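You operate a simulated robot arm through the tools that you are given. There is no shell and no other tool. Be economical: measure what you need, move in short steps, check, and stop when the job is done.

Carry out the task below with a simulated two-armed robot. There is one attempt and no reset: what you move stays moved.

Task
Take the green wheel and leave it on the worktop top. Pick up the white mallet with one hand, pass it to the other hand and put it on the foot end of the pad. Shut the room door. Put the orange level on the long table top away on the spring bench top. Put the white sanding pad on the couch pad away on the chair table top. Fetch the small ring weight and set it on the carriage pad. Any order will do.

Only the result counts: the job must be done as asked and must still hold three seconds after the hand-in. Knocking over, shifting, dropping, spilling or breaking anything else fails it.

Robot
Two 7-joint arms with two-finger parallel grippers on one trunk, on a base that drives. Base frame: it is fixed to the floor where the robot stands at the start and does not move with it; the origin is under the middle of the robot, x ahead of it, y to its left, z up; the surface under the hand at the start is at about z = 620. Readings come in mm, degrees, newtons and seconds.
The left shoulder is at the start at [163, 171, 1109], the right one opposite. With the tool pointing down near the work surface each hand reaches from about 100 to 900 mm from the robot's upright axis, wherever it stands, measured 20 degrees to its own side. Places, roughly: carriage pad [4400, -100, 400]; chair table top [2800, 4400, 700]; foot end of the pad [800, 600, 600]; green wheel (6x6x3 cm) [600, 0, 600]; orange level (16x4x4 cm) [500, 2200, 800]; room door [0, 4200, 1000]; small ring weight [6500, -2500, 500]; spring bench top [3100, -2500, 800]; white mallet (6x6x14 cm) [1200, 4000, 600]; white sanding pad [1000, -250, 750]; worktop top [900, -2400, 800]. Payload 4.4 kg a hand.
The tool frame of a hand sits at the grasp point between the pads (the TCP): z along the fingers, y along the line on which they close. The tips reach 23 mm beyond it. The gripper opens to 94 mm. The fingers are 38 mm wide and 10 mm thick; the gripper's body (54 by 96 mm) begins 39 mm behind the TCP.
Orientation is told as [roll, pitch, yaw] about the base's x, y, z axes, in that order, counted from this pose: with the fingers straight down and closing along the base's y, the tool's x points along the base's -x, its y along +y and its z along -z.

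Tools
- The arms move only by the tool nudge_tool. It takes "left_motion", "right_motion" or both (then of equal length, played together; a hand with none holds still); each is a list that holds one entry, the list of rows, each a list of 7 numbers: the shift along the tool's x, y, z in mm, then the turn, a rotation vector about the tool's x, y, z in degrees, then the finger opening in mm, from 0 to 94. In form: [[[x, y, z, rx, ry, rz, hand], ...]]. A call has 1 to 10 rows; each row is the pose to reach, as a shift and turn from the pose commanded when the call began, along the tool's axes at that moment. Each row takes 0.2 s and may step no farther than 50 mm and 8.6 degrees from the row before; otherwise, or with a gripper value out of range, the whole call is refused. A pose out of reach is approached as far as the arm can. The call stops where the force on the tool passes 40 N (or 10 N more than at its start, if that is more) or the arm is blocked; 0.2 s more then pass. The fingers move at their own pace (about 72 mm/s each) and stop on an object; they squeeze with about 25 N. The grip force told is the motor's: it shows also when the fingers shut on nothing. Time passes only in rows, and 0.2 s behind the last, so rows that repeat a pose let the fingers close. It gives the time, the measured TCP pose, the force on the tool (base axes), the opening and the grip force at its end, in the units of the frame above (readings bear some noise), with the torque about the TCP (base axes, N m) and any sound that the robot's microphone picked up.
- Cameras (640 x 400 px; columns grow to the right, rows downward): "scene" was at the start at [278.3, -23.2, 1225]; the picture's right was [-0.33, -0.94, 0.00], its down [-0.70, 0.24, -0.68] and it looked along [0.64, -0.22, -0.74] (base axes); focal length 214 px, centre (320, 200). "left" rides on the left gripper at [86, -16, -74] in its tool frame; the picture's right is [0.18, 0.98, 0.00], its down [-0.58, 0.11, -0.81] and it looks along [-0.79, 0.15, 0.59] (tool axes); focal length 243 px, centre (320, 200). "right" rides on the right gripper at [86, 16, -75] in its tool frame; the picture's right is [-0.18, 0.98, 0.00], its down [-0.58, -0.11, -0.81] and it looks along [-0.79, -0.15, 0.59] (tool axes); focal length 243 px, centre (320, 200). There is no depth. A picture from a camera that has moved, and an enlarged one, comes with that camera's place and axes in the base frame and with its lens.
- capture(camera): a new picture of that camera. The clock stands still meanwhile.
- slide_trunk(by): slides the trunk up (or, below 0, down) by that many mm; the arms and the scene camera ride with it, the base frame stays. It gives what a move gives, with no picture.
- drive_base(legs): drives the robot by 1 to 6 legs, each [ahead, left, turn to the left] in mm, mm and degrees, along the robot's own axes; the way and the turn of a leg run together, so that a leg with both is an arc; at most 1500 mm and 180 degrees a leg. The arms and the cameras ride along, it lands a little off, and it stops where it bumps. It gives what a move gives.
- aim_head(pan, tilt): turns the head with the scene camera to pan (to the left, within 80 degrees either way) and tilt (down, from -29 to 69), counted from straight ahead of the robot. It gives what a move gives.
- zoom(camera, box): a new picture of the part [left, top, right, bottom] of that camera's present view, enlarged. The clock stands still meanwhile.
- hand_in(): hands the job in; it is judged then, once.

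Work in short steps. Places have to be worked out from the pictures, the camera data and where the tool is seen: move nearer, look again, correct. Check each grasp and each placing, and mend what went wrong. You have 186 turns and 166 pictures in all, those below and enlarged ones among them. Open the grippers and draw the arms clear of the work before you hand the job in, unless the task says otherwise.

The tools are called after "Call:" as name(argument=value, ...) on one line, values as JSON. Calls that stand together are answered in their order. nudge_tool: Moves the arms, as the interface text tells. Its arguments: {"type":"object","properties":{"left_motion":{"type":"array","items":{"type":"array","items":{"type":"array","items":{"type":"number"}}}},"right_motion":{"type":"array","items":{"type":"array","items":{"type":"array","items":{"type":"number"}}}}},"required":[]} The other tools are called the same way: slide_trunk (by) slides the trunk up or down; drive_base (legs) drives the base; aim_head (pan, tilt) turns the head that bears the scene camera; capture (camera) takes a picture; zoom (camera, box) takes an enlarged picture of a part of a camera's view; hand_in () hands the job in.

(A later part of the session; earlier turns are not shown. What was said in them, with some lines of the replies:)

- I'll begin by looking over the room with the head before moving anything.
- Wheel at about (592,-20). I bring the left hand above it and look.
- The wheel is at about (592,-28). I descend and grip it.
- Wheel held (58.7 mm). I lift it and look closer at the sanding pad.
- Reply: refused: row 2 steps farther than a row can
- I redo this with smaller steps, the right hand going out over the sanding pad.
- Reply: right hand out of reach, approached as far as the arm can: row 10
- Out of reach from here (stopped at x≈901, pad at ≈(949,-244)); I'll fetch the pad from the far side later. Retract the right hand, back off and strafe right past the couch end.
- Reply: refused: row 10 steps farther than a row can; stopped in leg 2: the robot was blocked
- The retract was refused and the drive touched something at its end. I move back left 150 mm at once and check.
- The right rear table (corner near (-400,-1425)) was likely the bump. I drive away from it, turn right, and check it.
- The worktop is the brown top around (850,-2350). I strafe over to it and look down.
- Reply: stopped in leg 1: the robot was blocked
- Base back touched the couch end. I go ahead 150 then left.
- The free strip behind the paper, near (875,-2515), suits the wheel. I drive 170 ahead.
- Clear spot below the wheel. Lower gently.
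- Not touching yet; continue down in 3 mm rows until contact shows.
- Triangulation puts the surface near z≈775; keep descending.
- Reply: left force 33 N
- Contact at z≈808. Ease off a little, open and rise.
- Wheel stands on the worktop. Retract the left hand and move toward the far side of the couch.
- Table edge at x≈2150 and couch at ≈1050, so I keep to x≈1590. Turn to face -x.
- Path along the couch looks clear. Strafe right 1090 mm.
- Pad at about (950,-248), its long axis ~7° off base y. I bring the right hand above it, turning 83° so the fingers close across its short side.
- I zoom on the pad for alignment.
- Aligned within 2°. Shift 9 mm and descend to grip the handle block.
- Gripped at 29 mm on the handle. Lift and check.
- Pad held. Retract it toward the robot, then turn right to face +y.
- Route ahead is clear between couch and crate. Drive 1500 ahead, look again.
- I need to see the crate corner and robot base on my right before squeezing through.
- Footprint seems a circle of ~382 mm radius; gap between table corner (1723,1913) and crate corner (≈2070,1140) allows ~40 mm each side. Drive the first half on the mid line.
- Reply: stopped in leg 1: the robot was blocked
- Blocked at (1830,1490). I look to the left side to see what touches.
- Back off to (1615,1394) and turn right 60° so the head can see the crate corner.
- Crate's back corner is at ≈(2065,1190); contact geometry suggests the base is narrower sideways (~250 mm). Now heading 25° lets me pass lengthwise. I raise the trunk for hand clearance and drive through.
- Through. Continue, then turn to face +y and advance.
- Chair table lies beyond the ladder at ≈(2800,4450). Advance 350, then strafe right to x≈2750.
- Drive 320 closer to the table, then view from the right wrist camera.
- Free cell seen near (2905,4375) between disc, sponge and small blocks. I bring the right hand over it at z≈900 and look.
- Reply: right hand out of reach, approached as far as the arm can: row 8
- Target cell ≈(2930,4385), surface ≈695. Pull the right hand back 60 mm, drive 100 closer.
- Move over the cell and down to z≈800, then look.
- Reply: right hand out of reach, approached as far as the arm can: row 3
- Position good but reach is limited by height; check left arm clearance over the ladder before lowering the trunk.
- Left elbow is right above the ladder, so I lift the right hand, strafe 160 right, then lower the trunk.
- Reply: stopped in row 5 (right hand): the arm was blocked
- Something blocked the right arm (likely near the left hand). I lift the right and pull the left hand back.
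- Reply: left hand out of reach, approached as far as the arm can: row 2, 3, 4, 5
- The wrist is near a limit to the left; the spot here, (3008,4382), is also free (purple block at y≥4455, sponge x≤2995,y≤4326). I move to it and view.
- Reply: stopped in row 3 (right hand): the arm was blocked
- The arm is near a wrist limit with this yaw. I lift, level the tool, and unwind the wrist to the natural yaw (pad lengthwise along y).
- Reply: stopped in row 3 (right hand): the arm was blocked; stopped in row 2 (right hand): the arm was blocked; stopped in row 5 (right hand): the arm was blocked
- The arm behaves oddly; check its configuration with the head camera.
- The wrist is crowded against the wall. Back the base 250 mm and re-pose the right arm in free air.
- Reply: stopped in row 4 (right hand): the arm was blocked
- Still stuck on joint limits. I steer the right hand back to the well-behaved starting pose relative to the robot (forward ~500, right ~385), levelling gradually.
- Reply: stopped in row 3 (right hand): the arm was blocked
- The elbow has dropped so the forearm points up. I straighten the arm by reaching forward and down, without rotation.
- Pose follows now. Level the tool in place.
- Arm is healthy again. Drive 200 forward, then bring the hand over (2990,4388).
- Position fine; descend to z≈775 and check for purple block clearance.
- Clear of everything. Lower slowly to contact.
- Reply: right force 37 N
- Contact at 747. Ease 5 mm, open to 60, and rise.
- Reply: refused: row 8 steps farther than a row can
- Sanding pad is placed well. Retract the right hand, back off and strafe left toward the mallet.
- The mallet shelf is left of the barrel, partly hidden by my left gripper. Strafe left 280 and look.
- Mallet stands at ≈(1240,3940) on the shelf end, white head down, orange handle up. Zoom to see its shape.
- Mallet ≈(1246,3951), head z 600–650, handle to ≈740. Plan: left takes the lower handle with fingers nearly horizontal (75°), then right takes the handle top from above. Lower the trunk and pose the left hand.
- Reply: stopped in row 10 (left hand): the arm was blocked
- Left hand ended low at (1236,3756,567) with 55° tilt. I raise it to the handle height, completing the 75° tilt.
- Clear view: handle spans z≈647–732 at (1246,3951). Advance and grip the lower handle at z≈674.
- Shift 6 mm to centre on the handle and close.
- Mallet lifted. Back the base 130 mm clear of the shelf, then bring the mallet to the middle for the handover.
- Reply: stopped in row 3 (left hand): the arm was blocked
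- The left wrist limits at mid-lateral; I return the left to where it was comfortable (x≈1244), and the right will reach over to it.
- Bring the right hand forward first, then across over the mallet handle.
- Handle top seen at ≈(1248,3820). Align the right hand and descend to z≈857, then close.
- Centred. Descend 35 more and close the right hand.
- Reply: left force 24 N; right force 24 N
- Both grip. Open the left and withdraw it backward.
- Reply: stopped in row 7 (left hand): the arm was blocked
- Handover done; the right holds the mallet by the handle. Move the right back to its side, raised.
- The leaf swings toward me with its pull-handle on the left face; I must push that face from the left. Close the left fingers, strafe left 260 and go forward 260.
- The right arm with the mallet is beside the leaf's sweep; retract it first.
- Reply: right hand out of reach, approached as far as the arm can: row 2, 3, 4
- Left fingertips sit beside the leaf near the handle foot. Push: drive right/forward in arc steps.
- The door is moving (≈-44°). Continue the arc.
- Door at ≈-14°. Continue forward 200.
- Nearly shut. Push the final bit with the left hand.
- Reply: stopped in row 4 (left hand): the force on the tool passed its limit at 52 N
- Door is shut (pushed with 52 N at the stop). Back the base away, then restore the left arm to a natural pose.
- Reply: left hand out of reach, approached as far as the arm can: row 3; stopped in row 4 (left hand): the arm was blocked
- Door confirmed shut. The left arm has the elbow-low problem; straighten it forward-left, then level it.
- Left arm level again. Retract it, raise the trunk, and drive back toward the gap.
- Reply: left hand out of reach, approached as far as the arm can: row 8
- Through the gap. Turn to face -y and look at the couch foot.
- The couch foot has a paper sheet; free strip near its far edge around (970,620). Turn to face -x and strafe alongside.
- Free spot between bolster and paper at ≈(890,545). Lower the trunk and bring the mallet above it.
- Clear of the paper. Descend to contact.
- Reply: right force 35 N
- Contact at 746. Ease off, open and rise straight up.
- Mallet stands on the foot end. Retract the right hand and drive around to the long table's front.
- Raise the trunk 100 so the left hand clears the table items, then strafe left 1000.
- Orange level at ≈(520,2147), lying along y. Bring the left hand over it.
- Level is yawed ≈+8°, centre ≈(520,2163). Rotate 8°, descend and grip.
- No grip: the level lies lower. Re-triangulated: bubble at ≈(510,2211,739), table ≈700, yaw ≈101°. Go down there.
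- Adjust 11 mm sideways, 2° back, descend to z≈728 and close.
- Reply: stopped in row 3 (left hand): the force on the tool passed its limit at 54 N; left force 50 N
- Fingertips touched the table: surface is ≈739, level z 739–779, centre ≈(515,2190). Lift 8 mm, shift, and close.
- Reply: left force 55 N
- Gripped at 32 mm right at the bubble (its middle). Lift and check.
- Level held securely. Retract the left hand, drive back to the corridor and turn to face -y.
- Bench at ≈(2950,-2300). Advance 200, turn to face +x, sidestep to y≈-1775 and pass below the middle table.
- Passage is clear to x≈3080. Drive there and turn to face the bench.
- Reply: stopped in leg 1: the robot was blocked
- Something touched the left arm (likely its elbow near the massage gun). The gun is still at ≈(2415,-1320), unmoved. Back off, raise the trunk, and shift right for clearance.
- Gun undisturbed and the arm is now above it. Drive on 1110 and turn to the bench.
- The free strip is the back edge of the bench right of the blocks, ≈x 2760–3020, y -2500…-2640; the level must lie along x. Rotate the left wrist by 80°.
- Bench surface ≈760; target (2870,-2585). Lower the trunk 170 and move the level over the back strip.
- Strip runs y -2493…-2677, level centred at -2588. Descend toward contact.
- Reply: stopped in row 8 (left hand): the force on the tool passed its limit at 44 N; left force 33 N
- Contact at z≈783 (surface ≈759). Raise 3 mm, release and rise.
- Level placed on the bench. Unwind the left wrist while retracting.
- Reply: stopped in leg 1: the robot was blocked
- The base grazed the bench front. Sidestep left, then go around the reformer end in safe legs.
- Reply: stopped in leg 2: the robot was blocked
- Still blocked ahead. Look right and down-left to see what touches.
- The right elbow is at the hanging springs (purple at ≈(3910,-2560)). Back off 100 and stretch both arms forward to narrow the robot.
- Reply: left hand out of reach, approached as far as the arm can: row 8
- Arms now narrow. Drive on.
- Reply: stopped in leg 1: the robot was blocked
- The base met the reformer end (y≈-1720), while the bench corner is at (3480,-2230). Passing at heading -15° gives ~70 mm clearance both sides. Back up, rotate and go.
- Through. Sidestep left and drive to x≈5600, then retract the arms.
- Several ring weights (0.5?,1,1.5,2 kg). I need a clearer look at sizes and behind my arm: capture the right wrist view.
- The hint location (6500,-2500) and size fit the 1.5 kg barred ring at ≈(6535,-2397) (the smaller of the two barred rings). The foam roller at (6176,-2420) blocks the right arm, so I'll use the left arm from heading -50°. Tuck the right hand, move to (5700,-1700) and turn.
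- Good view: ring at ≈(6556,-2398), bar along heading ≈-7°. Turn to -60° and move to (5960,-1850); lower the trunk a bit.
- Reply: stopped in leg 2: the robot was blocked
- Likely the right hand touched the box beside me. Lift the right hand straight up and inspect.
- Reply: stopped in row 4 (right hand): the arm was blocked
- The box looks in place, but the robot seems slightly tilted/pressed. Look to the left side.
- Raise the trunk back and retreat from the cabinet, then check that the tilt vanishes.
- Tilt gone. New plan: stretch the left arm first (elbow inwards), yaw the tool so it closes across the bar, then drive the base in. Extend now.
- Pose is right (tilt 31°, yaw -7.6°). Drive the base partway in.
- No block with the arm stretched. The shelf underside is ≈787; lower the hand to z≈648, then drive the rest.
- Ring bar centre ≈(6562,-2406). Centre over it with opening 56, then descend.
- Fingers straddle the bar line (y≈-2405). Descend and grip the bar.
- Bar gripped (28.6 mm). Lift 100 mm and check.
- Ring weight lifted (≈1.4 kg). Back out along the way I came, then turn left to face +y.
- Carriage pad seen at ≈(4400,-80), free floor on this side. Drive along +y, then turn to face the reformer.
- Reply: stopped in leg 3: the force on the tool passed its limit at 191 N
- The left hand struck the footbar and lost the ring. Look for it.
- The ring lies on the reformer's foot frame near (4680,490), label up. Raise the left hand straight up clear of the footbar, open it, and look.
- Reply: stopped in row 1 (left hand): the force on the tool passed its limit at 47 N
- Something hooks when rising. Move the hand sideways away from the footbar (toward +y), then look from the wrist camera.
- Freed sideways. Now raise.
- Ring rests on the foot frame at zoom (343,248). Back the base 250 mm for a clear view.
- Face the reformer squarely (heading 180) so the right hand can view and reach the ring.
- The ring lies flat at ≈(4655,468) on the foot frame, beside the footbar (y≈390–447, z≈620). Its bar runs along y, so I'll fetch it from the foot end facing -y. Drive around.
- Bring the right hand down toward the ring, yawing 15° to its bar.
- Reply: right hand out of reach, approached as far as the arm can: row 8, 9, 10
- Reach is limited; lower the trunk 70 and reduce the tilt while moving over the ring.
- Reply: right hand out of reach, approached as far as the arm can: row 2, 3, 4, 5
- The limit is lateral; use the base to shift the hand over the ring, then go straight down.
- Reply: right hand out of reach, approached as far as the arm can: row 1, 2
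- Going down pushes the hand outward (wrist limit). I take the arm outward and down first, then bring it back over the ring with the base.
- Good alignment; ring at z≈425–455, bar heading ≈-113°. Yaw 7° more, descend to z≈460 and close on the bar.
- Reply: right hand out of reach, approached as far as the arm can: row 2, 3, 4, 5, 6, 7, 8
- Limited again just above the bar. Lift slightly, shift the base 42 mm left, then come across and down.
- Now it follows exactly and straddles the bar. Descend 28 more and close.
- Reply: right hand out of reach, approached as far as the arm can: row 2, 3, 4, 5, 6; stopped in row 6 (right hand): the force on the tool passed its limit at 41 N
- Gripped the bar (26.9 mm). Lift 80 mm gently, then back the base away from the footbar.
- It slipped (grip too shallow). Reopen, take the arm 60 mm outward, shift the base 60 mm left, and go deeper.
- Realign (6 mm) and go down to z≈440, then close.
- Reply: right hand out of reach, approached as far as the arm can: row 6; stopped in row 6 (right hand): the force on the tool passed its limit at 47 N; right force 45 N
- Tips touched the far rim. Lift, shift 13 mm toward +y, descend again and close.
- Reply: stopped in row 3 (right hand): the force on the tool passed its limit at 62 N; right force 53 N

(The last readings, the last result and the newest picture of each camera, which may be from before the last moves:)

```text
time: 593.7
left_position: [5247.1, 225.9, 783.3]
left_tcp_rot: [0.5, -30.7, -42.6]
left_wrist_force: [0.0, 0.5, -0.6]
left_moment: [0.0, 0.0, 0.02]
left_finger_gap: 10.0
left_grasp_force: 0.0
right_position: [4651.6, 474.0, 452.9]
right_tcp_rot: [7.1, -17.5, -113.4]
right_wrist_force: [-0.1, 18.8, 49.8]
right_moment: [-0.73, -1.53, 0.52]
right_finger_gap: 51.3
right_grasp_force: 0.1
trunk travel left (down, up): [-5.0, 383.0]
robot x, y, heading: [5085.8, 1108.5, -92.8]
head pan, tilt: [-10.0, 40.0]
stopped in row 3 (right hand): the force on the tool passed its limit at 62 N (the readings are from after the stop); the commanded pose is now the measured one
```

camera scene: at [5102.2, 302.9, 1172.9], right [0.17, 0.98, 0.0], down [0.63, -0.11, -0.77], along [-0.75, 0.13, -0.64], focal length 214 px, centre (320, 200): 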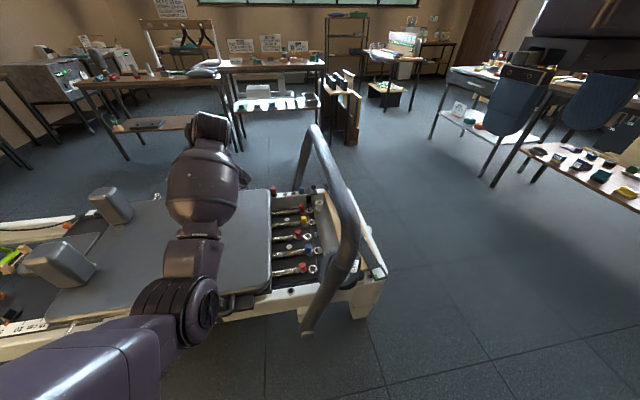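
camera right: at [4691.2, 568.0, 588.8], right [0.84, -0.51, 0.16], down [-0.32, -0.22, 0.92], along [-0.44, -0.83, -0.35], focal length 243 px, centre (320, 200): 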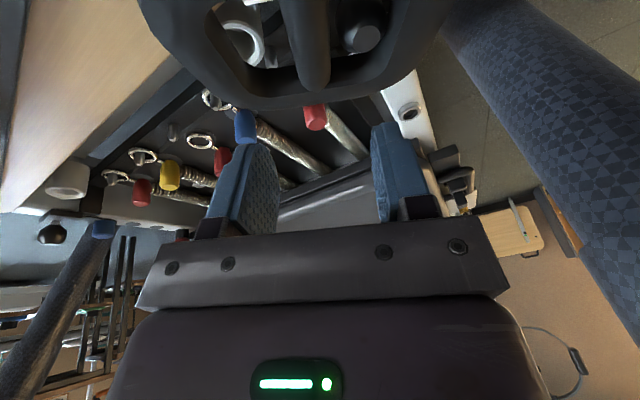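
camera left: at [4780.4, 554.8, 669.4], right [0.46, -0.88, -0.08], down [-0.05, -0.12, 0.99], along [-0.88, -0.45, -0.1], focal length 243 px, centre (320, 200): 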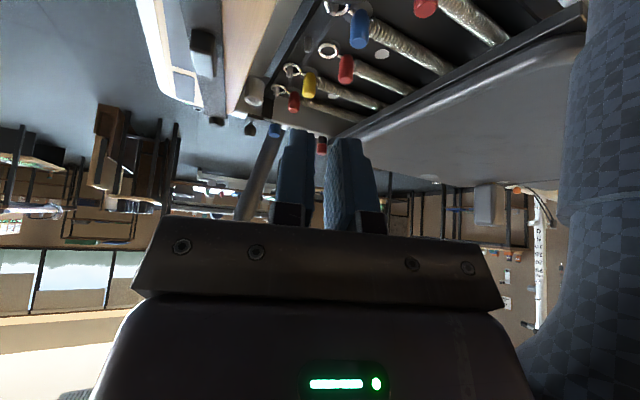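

Depth 453 is the floor here (knobs below). Close at this depth.

Call:
nudge_tool(right_motion=[[[0, 0, -2, 0, 0, 0, 8], [0, 0, -2, 0, 0, 0, 8], [0, 0, -2, 0, 0, 0, 8], [0, 0, -2, 0, 0, 0, 8]]])

Call:
nudge_tool(right_motion=[[[-1, 0, -5, 0, 0, 0, 5], [-3, 0, -12, 0, 0, 0, 5], [-7, 0, -26, 0, 0, 0, 5], [-12, 0, -45, 0, 0, 0, 5]]])

```text
time: 594.7
left_position: [5250.2, 224.8, 779.9]
left_tcp_rot: [0.5, -30.6, -42.5]
left_wrist_force: [-0.3, 0.4, -0.2]
left_moment: [0.0, -0.02, 0.01]
left_finger_gap: 10.0
left_grasp_force: 0.0
right_position: [4656.0, 471.9, 452.8]
right_tcp_rot: [7.4, -17.3, -113.1]
right_wrist_force: [29.8, 2.7, 43.4]
right_moment: [-0.9, -1.47, 0.76]
right_finger_gap: 37.1
right_grasp_force: 24.5
trunk travel left (down, up): [-5.0, 383.0]
robot x, y, heading: [5086.2, 1103.1, -92.8]
head pan, tilt: [-10.0, 40.0]
```

```text
time: 595.7
left_position: [5242.9, 222.7, 779.6]
left_tcp_rot: [0.7, -30.7, -42.9]
left_wrist_force: [-2.0, 0.5, 0.4]
left_moment: [0.01, -0.01, -0.01]
left_finger_gap: 9.9
left_grasp_force: 0.0
right_position: [4640.0, 481.5, 494.0]
right_tcp_rot: [6.7, -17.0, -113.5]
right_wrist_force: [0.5, 1.3, -15.0]
right_moment: [0.2, -0.04, 0.03]
right_finger_gap: 29.3
right_grasp_force: 25.1
trunk travel left (down, up): [-5.0, 383.0]
robot x, y, heading: [5084.4, 1105.3, -93.0]
head pan, tilt: [-10.0, 40.0]
```

Held now (15 N load, gap 29). Lift 30 more, then back the base away.

Call:
nudge_tool(right_motion=[[[-4, 0, -15, 0, 0, 0, 5], [-9, 0, -30, 0, 0, 0, 5], [-9, 0, -30, 0, 0, 0, 5]]])

Call:
drive_base(legs=[[-330, 0, 0]])

Call:
slide_trunk(by=140)

```text
time: 596.5
left_position: [5247.5, 222.7, 777.8]
left_tcp_rot: [0.9, -30.6, -42.8]
left_wrist_force: [-0.1, -1.0, 0.7]
left_moment: [0.01, 0.02, -0.01]
left_finger_gap: 9.9
left_grasp_force: 0.0
right_position: [4641.6, 478.6, 524.9]
right_tcp_rot: [7.0, -17.0, -113.3]
right_wrist_force: [-0.1, -0.8, -14.5]
right_moment: [0.16, -0.01, -0.01]
right_finger_gap: 28.6
right_grasp_force: 25.8
trunk travel left (down, up): [-5.0, 383.0]
robot x, y, heading: [5081.5, 1101.5, -92.9]
head pan, tilt: [-10.0, 40.0]
```

```text
time: 598.6
left_position: [5258.1, 547.1, 777.9]
left_tcp_rot: [0.7, -30.7, -43.2]
left_wrist_force: [-0.1, 0.4, -0.5]
left_moment: [0.0, -0.02, 0.0]
left_finger_gap: 9.9
left_grasp_force: 0.0
right_position: [4654.6, 808.0, 524.3]
right_tcp_rot: [7.0, -17.1, -113.5]
right_wrist_force: [0.2, -0.2, -14.0]
right_moment: [0.18, -0.01, 0.0]
right_finger_gap: 28.6
right_grasp_force: 25.2
trunk travel left (down, up): [-5.0, 383.0]
robot x, y, heading: [5100.4, 1436.0, -93.1]
head pan, tilt: [-10.0, 40.0]
```

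```text
time: 600.3
left_position: [5258.1, 546.6, 912.8]
left_tcp_rot: [1.1, -30.4, -43.2]
left_wrist_force: [0.1, -0.1, -0.3]
left_moment: [-0.01, -0.03, 0.01]
left_finger_gap: 9.9
left_grasp_force: 0.1
right_position: [4651.9, 762.6, 793.2]
right_tcp_rot: [12.6, -30.1, -115.7]
right_wrist_force: [0.1, 0.0, -16.2]
right_moment: [0.31, -0.01, 0.02]
right_finger_gap: 28.8
right_grasp_force: 25.0
trunk travel left (down, up): [-145.0, 243.0]
robot x, y, heading: [5101.0, 1434.8, -93.1]
head pan, tilt: [-10.0, 40.0]
```

Ring secured. Drive around to the reformer's +x side and face it.

Call:
drive_base(legs=[[0, 560, 0], [1450, 0, 0], [420, 0, 0], [0, 0, -87]])

Call:
nudge_tool(right_motion=[[[0, 0, 0, 1.5, 4, 0, 5], [0, 0, 0, 3, 8, 0, 5], [0, 0, 0, 5, 13, 0, 5]]])

```text
time: 618.3
left_position: [4621.3, -617.0, 918.1]
left_tcp_rot: [0.9, -30.6, -132.9]
left_wrist_force: [0.1, -0.6, 0.0]
left_moment: [0.0, 0.01, -0.02]
left_finger_gap: 10.1
left_grasp_force: 0.0
right_position: [4833.2, -11.7, 795.8]
right_tcp_rot: [12.8, -30.4, 154.6]
right_wrist_force: [0.2, -0.2, -14.0]
right_moment: [-0.05, -0.38, 0.03]
right_finger_gap: 28.9
right_grasp_force: 24.8
trunk travel left (down, up): [-145.0, 243.0]
robot x, y, heading: [5502.0, -459.7, 177.6]
head pan, tilt: [-10.0, 40.0]
```

```text
time: 619.1
left_position: [4620.6, -618.5, 916.2]
left_tcp_rot: [0.9, -30.6, -132.8]
left_wrist_force: [0.1, -0.1, 0.3]
left_moment: [-0.03, -0.01, 0.0]
left_finger_gap: 9.8
left_grasp_force: 0.0
right_position: [4832.9, -10.1, 794.8]
right_tcp_rot: [6.7, -17.5, 156.9]
right_wrist_force: [-0.2, 1.1, -14.5]
right_moment: [-0.08, -0.23, 0.0]
right_finger_gap: 28.7
right_grasp_force: 24.8
trunk travel left (down, up): [-145.0, 243.0]
robot x, y, heading: [5504.3, -456.6, 177.3]
head pan, tilt: [-10.0, 40.0]
```

Ring level again. Drive 340 ahead over the carriage pad and look.

Call:
drive_base(legs=[[345, 0, 0]])

Call:
aim_head(pan=-20, tilt=50)

Call:
capture(camera="scene")

```text
time: 621.4
left_position: [4284.7, -616.5, 917.2]
left_tcp_rot: [0.8, -30.6, -132.0]
left_wrist_force: [-0.2, -0.1, 0.0]
left_moment: [0.0, -0.01, 0.04]
left_finger_gap: 9.9
left_grasp_force: 0.1
right_position: [4487.3, -6.2, 795.3]
right_tcp_rot: [6.7, -17.5, 157.5]
right_wrist_force: [-0.6, 0.3, -14.9]
right_moment: [-0.07, -0.22, 0.03]
right_finger_gap: 28.7
right_grasp_force: 24.8
trunk travel left (down, up): [-145.0, 243.0]
robot x, y, heading: [5168.9, -444.3, 178.1]
head pan, tilt: [-10.0, 40.0]
```

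```text
time: 622.1
left_position: [4283.9, -615.9, 917.2]
left_tcp_rot: [0.9, -30.6, -132.1]
left_wrist_force: [0.5, -0.5, 0.1]
left_moment: [0.02, 0.03, 0.01]
left_finger_gap: 10.3
left_grasp_force: 0.2
right_position: [4487.7, -5.6, 793.6]
right_tcp_rot: [6.7, -17.6, 157.7]
right_wrist_force: [0.3, 0.5, -15.4]
right_moment: [-0.04, -0.21, 0.03]
right_finger_gap: 29.0
right_grasp_force: 24.7
trunk travel left (down, up): [-145.0, 243.0]
robot x, y, heading: [5168.6, -444.9, 177.8]
head pan, tilt: [-20.0, 50.0]
```

```text
3 pictures are left
camera scene: at [4911.7, -404.6, 1245.5], right [0.37, 0.93, 0.0], down [0.71, -0.29, -0.64], along [-0.6, 0.24, -0.77], focal length 214 px, centre (320, 200)
```

scene: 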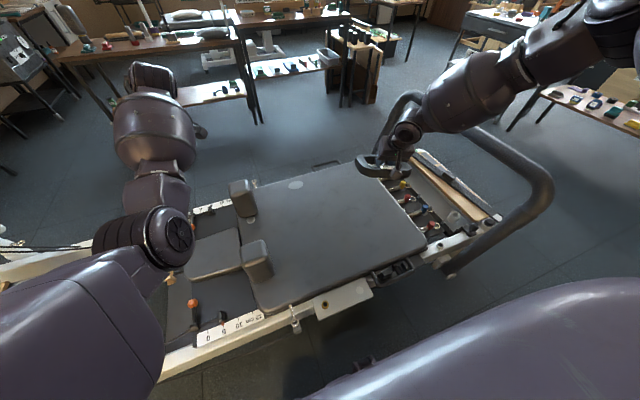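

The ring is over the pad (pad spans x 4124–4665, y -350…200). Lower the trunk, then the arm.

Call:
slide_trunk(by=-140)

Call:
nudge_tool(right_motion=[[[14, 0, 45, 0, 0, 0, 5], [28, 0, 90, 0, 0, 0, 5], [40, 0, 130, 0, 0, 0, 5]]])

```text
time: 623.7
left_position: [4285.6, -616.8, 779.3]
left_tcp_rot: [0.7, -30.6, -131.9]
left_wrist_force: [0.7, -1.1, 0.2]
left_moment: [0.04, -0.02, 0.0]
left_finger_gap: 9.5
left_grasp_force: 0.0
right_position: [4487.3, -4.8, 656.9]
right_tcp_rot: [6.9, -17.8, 157.6]
right_wrist_force: [0.8, -0.6, -13.7]
right_moment: [-0.02, -0.2, 0.03]
right_finger_gap: 28.8
right_grasp_force: 25.1
trunk travel left (down, up): [-5.0, 383.0]
robot x, y, heading: [5168.6, -445.3, 177.9]
head pan, tilt: [-20.0, 50.0]
```

```text
time: 624.5
left_position: [4285.3, -615.5, 778.1]
left_tcp_rot: [0.8, -30.5, -131.9]
left_wrist_force: [0.3, -0.4, 0.0]
left_moment: [-0.03, 0.01, 0.01]
left_finger_gap: 9.9
left_grasp_force: 0.0
right_position: [4481.2, -18.7, 520.0]
right_tcp_rot: [6.7, -17.6, 157.6]
right_wrist_force: [4.6, 2.0, -6.6]
right_moment: [-0.29, 0.07, 0.2]
right_finger_gap: 28.7
right_grasp_force: 25.1
trunk travel left (down, up): [-5.0, 383.0]
robot x, y, heading: [5168.5, -444.0, 177.9]
head pan, tilt: [-20.0, 50.0]
```

Load dropped to ~7 N: the ring seems to touch. Check with the wrist camera.

Call:
capture(camera="right")

```text
2 pictures are left
camera right: at [4577.2, -65.6, 566.9], right [-0.5, -0.85, 0.17], down [-0.22, 0.31, 0.93], along [-0.84, 0.43, -0.34], focal length 243 px, centre (320, 200)
```

right: 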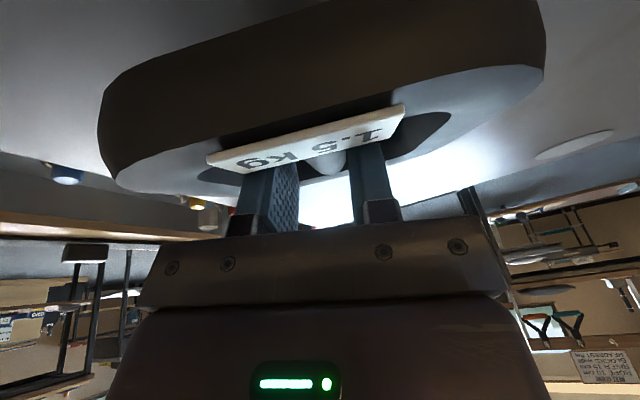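

Its near edge touches first. Continue down slowly to settle it flat.

Call:
nudge_tool(right_motion=[[[2, 0, 6, 0, 0, 0, 5], [4, 0, 12, 0, 0, 0, 5], [6, 0, 18, 0, 0, 0, 5], [7, 0, 24, 0, 0, 0, 5], [9, 0, 30, 0, 0, 0, 5], [11, 0, 36, 0, 0, 0, 5]]])

```text
time: 625.9
left_position: [4287.0, -617.6, 781.8]
left_tcp_rot: [0.5, -30.7, -131.9]
left_wrist_force: [0.1, -0.2, -1.0]
left_moment: [-0.02, 0.0, 0.02]
left_finger_gap: 10.1
left_grasp_force: 0.1
right_position: [4477.9, -22.0, 487.5]
right_tcp_rot: [6.7, -17.9, 157.5]
right_wrist_force: [14.2, 3.7, 28.6]
right_moment: [-0.06, -0.51, -0.26]
right_finger_gap: 29.0
right_grasp_force: 25.3
trunk travel left (down, up): [-5.0, 383.0]
robot x, y, heading: [5167.2, -445.4, 178.0]
head pan, tilt: [-20.0, 50.0]
```

Pressing with ~29 N at z 487: supported. Open inside the loops and rise vertically.

Call:
nudge_tool(right_motion=[[[-1, 0, -4, 0, 0, 0, 29], [-1, 0, -4, 0, 0, 0, 50], [-1, 0, -4, 0, 0, 0, 50], [-4, 0, -14, 0, 0, 0, 50], [-10, 0, -33, 0, 0, 0, 50], [-20, 0, -66, 0, 0, 0, 50], [-34, 0, -112, 0, 0, 0, 50], [-48, 0, -158, 0, 0, 0, 50]]])

Call:
slide_trunk(by=120)

Call:
capture(camera="right")

```text
time: 627.7
left_position: [4284.5, -616.6, 778.4]
left_tcp_rot: [0.8, -30.7, -131.9]
left_wrist_force: [0.2, 0.5, 0.4]
left_moment: [0.01, -0.02, 0.0]
left_finger_gap: 9.7
left_grasp_force: 0.2
right_position: [4487.0, -7.2, 647.4]
right_tcp_rot: [6.7, -17.6, 157.6]
right_wrist_force: [0.0, -0.2, 0.3]
right_moment: [-0.03, -0.03, 0.04]
right_finger_gap: 50.0
right_grasp_force: 0.1
trunk travel left (down, up): [-5.0, 383.0]
robot x, y, heading: [5167.3, -441.8, 178.1]
head pan, tilt: [-20.0, 50.0]
```

```text
time: 629.2
left_position: [4284.3, -615.9, 894.9]
left_tcp_rot: [1.0, -30.5, -132.1]
left_wrist_force: [-0.1, -0.1, -0.6]
left_moment: [-0.01, 0.02, 0.01]
left_finger_gap: 9.8
left_grasp_force: 0.0
right_position: [4488.3, -7.0, 764.8]
right_tcp_rot: [6.6, -17.4, 157.6]
right_wrist_force: [-0.4, -0.5, -0.3]
right_moment: [-0.01, -0.03, 0.01]
right_finger_gap: 50.1
right_grasp_force: 0.0
trunk travel left (down, up): [-125.0, 263.0]
robot x, y, heading: [5168.0, -446.4, 178.0]
head pan, tilt: [-20.0, 50.0]
```

```text
1 pictures are left
camera right: at [4583.0, -53.9, 811.5], right [-0.5, -0.85, 0.16], down [-0.22, 0.31, 0.93], along [-0.84, 0.43, -0.34], focal length 243 px, centre (320, 200)
```

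right: 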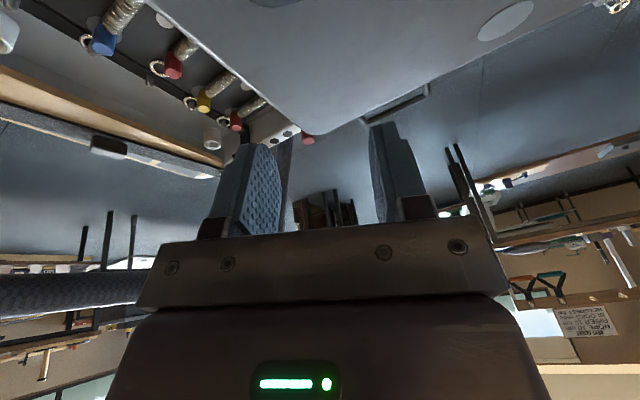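

Released. Open both hands, back off and take the last picture to verify the ring on the pad.

Call:
drive_base(legs=[[-420, 0, 0]])

Call:
nudge_tool(left_motion=[[[0, 0, 0, 0, 0, 0, 60], [0, 0, 0, 0, 0, 0, 60]]])

Call:
aim_head(pan=-15, tilt=38)

Call:
capture(camera="scene")

```text
time: 631.9
left_position: [4713.0, -632.5, 899.1]
left_tcp_rot: [0.7, -30.7, -131.9]
left_wrist_force: [-0.6, 0.2, 0.2]
left_moment: [-0.02, 0.02, -0.01]
left_finger_gap: 10.1
left_grasp_force: 0.1
right_position: [4916.2, -21.3, 768.1]
right_tcp_rot: [6.6, -17.6, 157.7]
right_wrist_force: [-0.4, 0.5, 0.4]
right_moment: [0.0, 0.01, 0.02]
right_finger_gap: 50.0
right_grasp_force: 0.1
trunk travel left (down, up): [-125.0, 263.0]
robot x, y, heading: [5592.9, -462.5, 177.9]
head pan, tilt: [-20.0, 50.0]
```

```text
time: 632.5
left_position: [4712.4, -631.5, 898.5]
left_tcp_rot: [0.7, -30.6, -131.8]
left_wrist_force: [0.5, -0.3, 0.1]
left_moment: [-0.01, -0.03, -0.01]
left_finger_gap: 59.8
left_grasp_force: 0.1
right_position: [4914.3, -23.4, 767.2]
right_tcp_rot: [6.7, -17.6, 157.7]
right_wrist_force: [-0.5, -0.2, -0.5]
right_moment: [-0.03, 0.0, -0.04]
right_finger_gap: 50.0
right_grasp_force: 0.0
trunk travel left (down, up): [-125.0, 263.0]
robot x, y, heading: [5594.9, -461.2, 177.9]
head pan, tilt: [-20.0, 50.0]
```

```text
time: 633.2
left_position: [4713.2, -630.2, 897.8]
left_tcp_rot: [0.7, -30.6, -132.0]
left_wrist_force: [0.2, 0.5, 0.7]
left_moment: [-0.04, 0.03, -0.04]
left_finger_gap: 60.2
left_grasp_force: 0.0
right_position: [4915.1, -22.4, 767.3]
right_tcp_rot: [6.7, -17.7, 157.7]
right_wrist_force: [-0.4, 0.0, 0.0]
right_moment: [0.0, -0.01, 0.03]
right_finger_gap: 49.9
right_grasp_force: 0.1
trunk travel left (down, up): [-125.0, 263.0]
robot x, y, heading: [5592.8, -458.6, 177.9]
head pan, tilt: [-15.0, 38.0]
```

```text
0 pictures are left
camera scene: at [5308.5, -423.1, 1238.8], right [0.29, 0.96, 0.0], down [0.59, -0.18, -0.79], along [-0.75, 0.23, -0.62], focal length 214 px, centre (320, 200)
```

scene: 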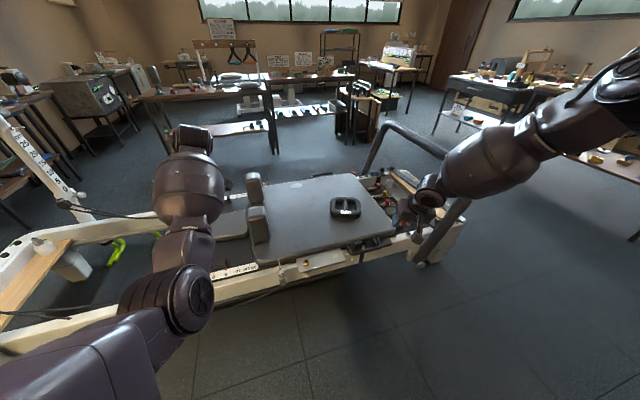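

The ring lies flat on the carriage pad, both grippers are open and the arms are clear. I hand in.

Call:
hand_in()

```text
The job is handed in.
```

I finished all six jobs and handed in, but the run was not clean, and I'm unsure which ring weight was wanted.

- **Placed and seen in place:**
  - Green wheel: on the worktop.
  - White sanding pad: on the chair table.
  - White mallet: passed from the left hand to the right, now standing on the foot end of the pad.
  - Orange level: on the spring bench.
  - Ring weight: lying flat on the carriage pad.
  - Room door: shut.
- **Ring weight choice:** there were rings marked 0.5, 1, 1.5 and 2 kg. I took the 1.5 kg one because it matched the given position, not the lightest one.
- **Dropped ring:** on the way, my left hand hit the footbar of the exercise machine with about 191 N. The ring fell onto the machine's foot frame, and I picked it up again from there. I did not confirm the footbar is where it was.
- **Other contacts:** the base or an arm stopped against something several times, probably the couch end, the crate by the long table, the spring bench and the end of the exercise machine. It was also blocked near the lit cabinet, by something I could not identify. I saw nothing moved, but did not check all of them afterwards.
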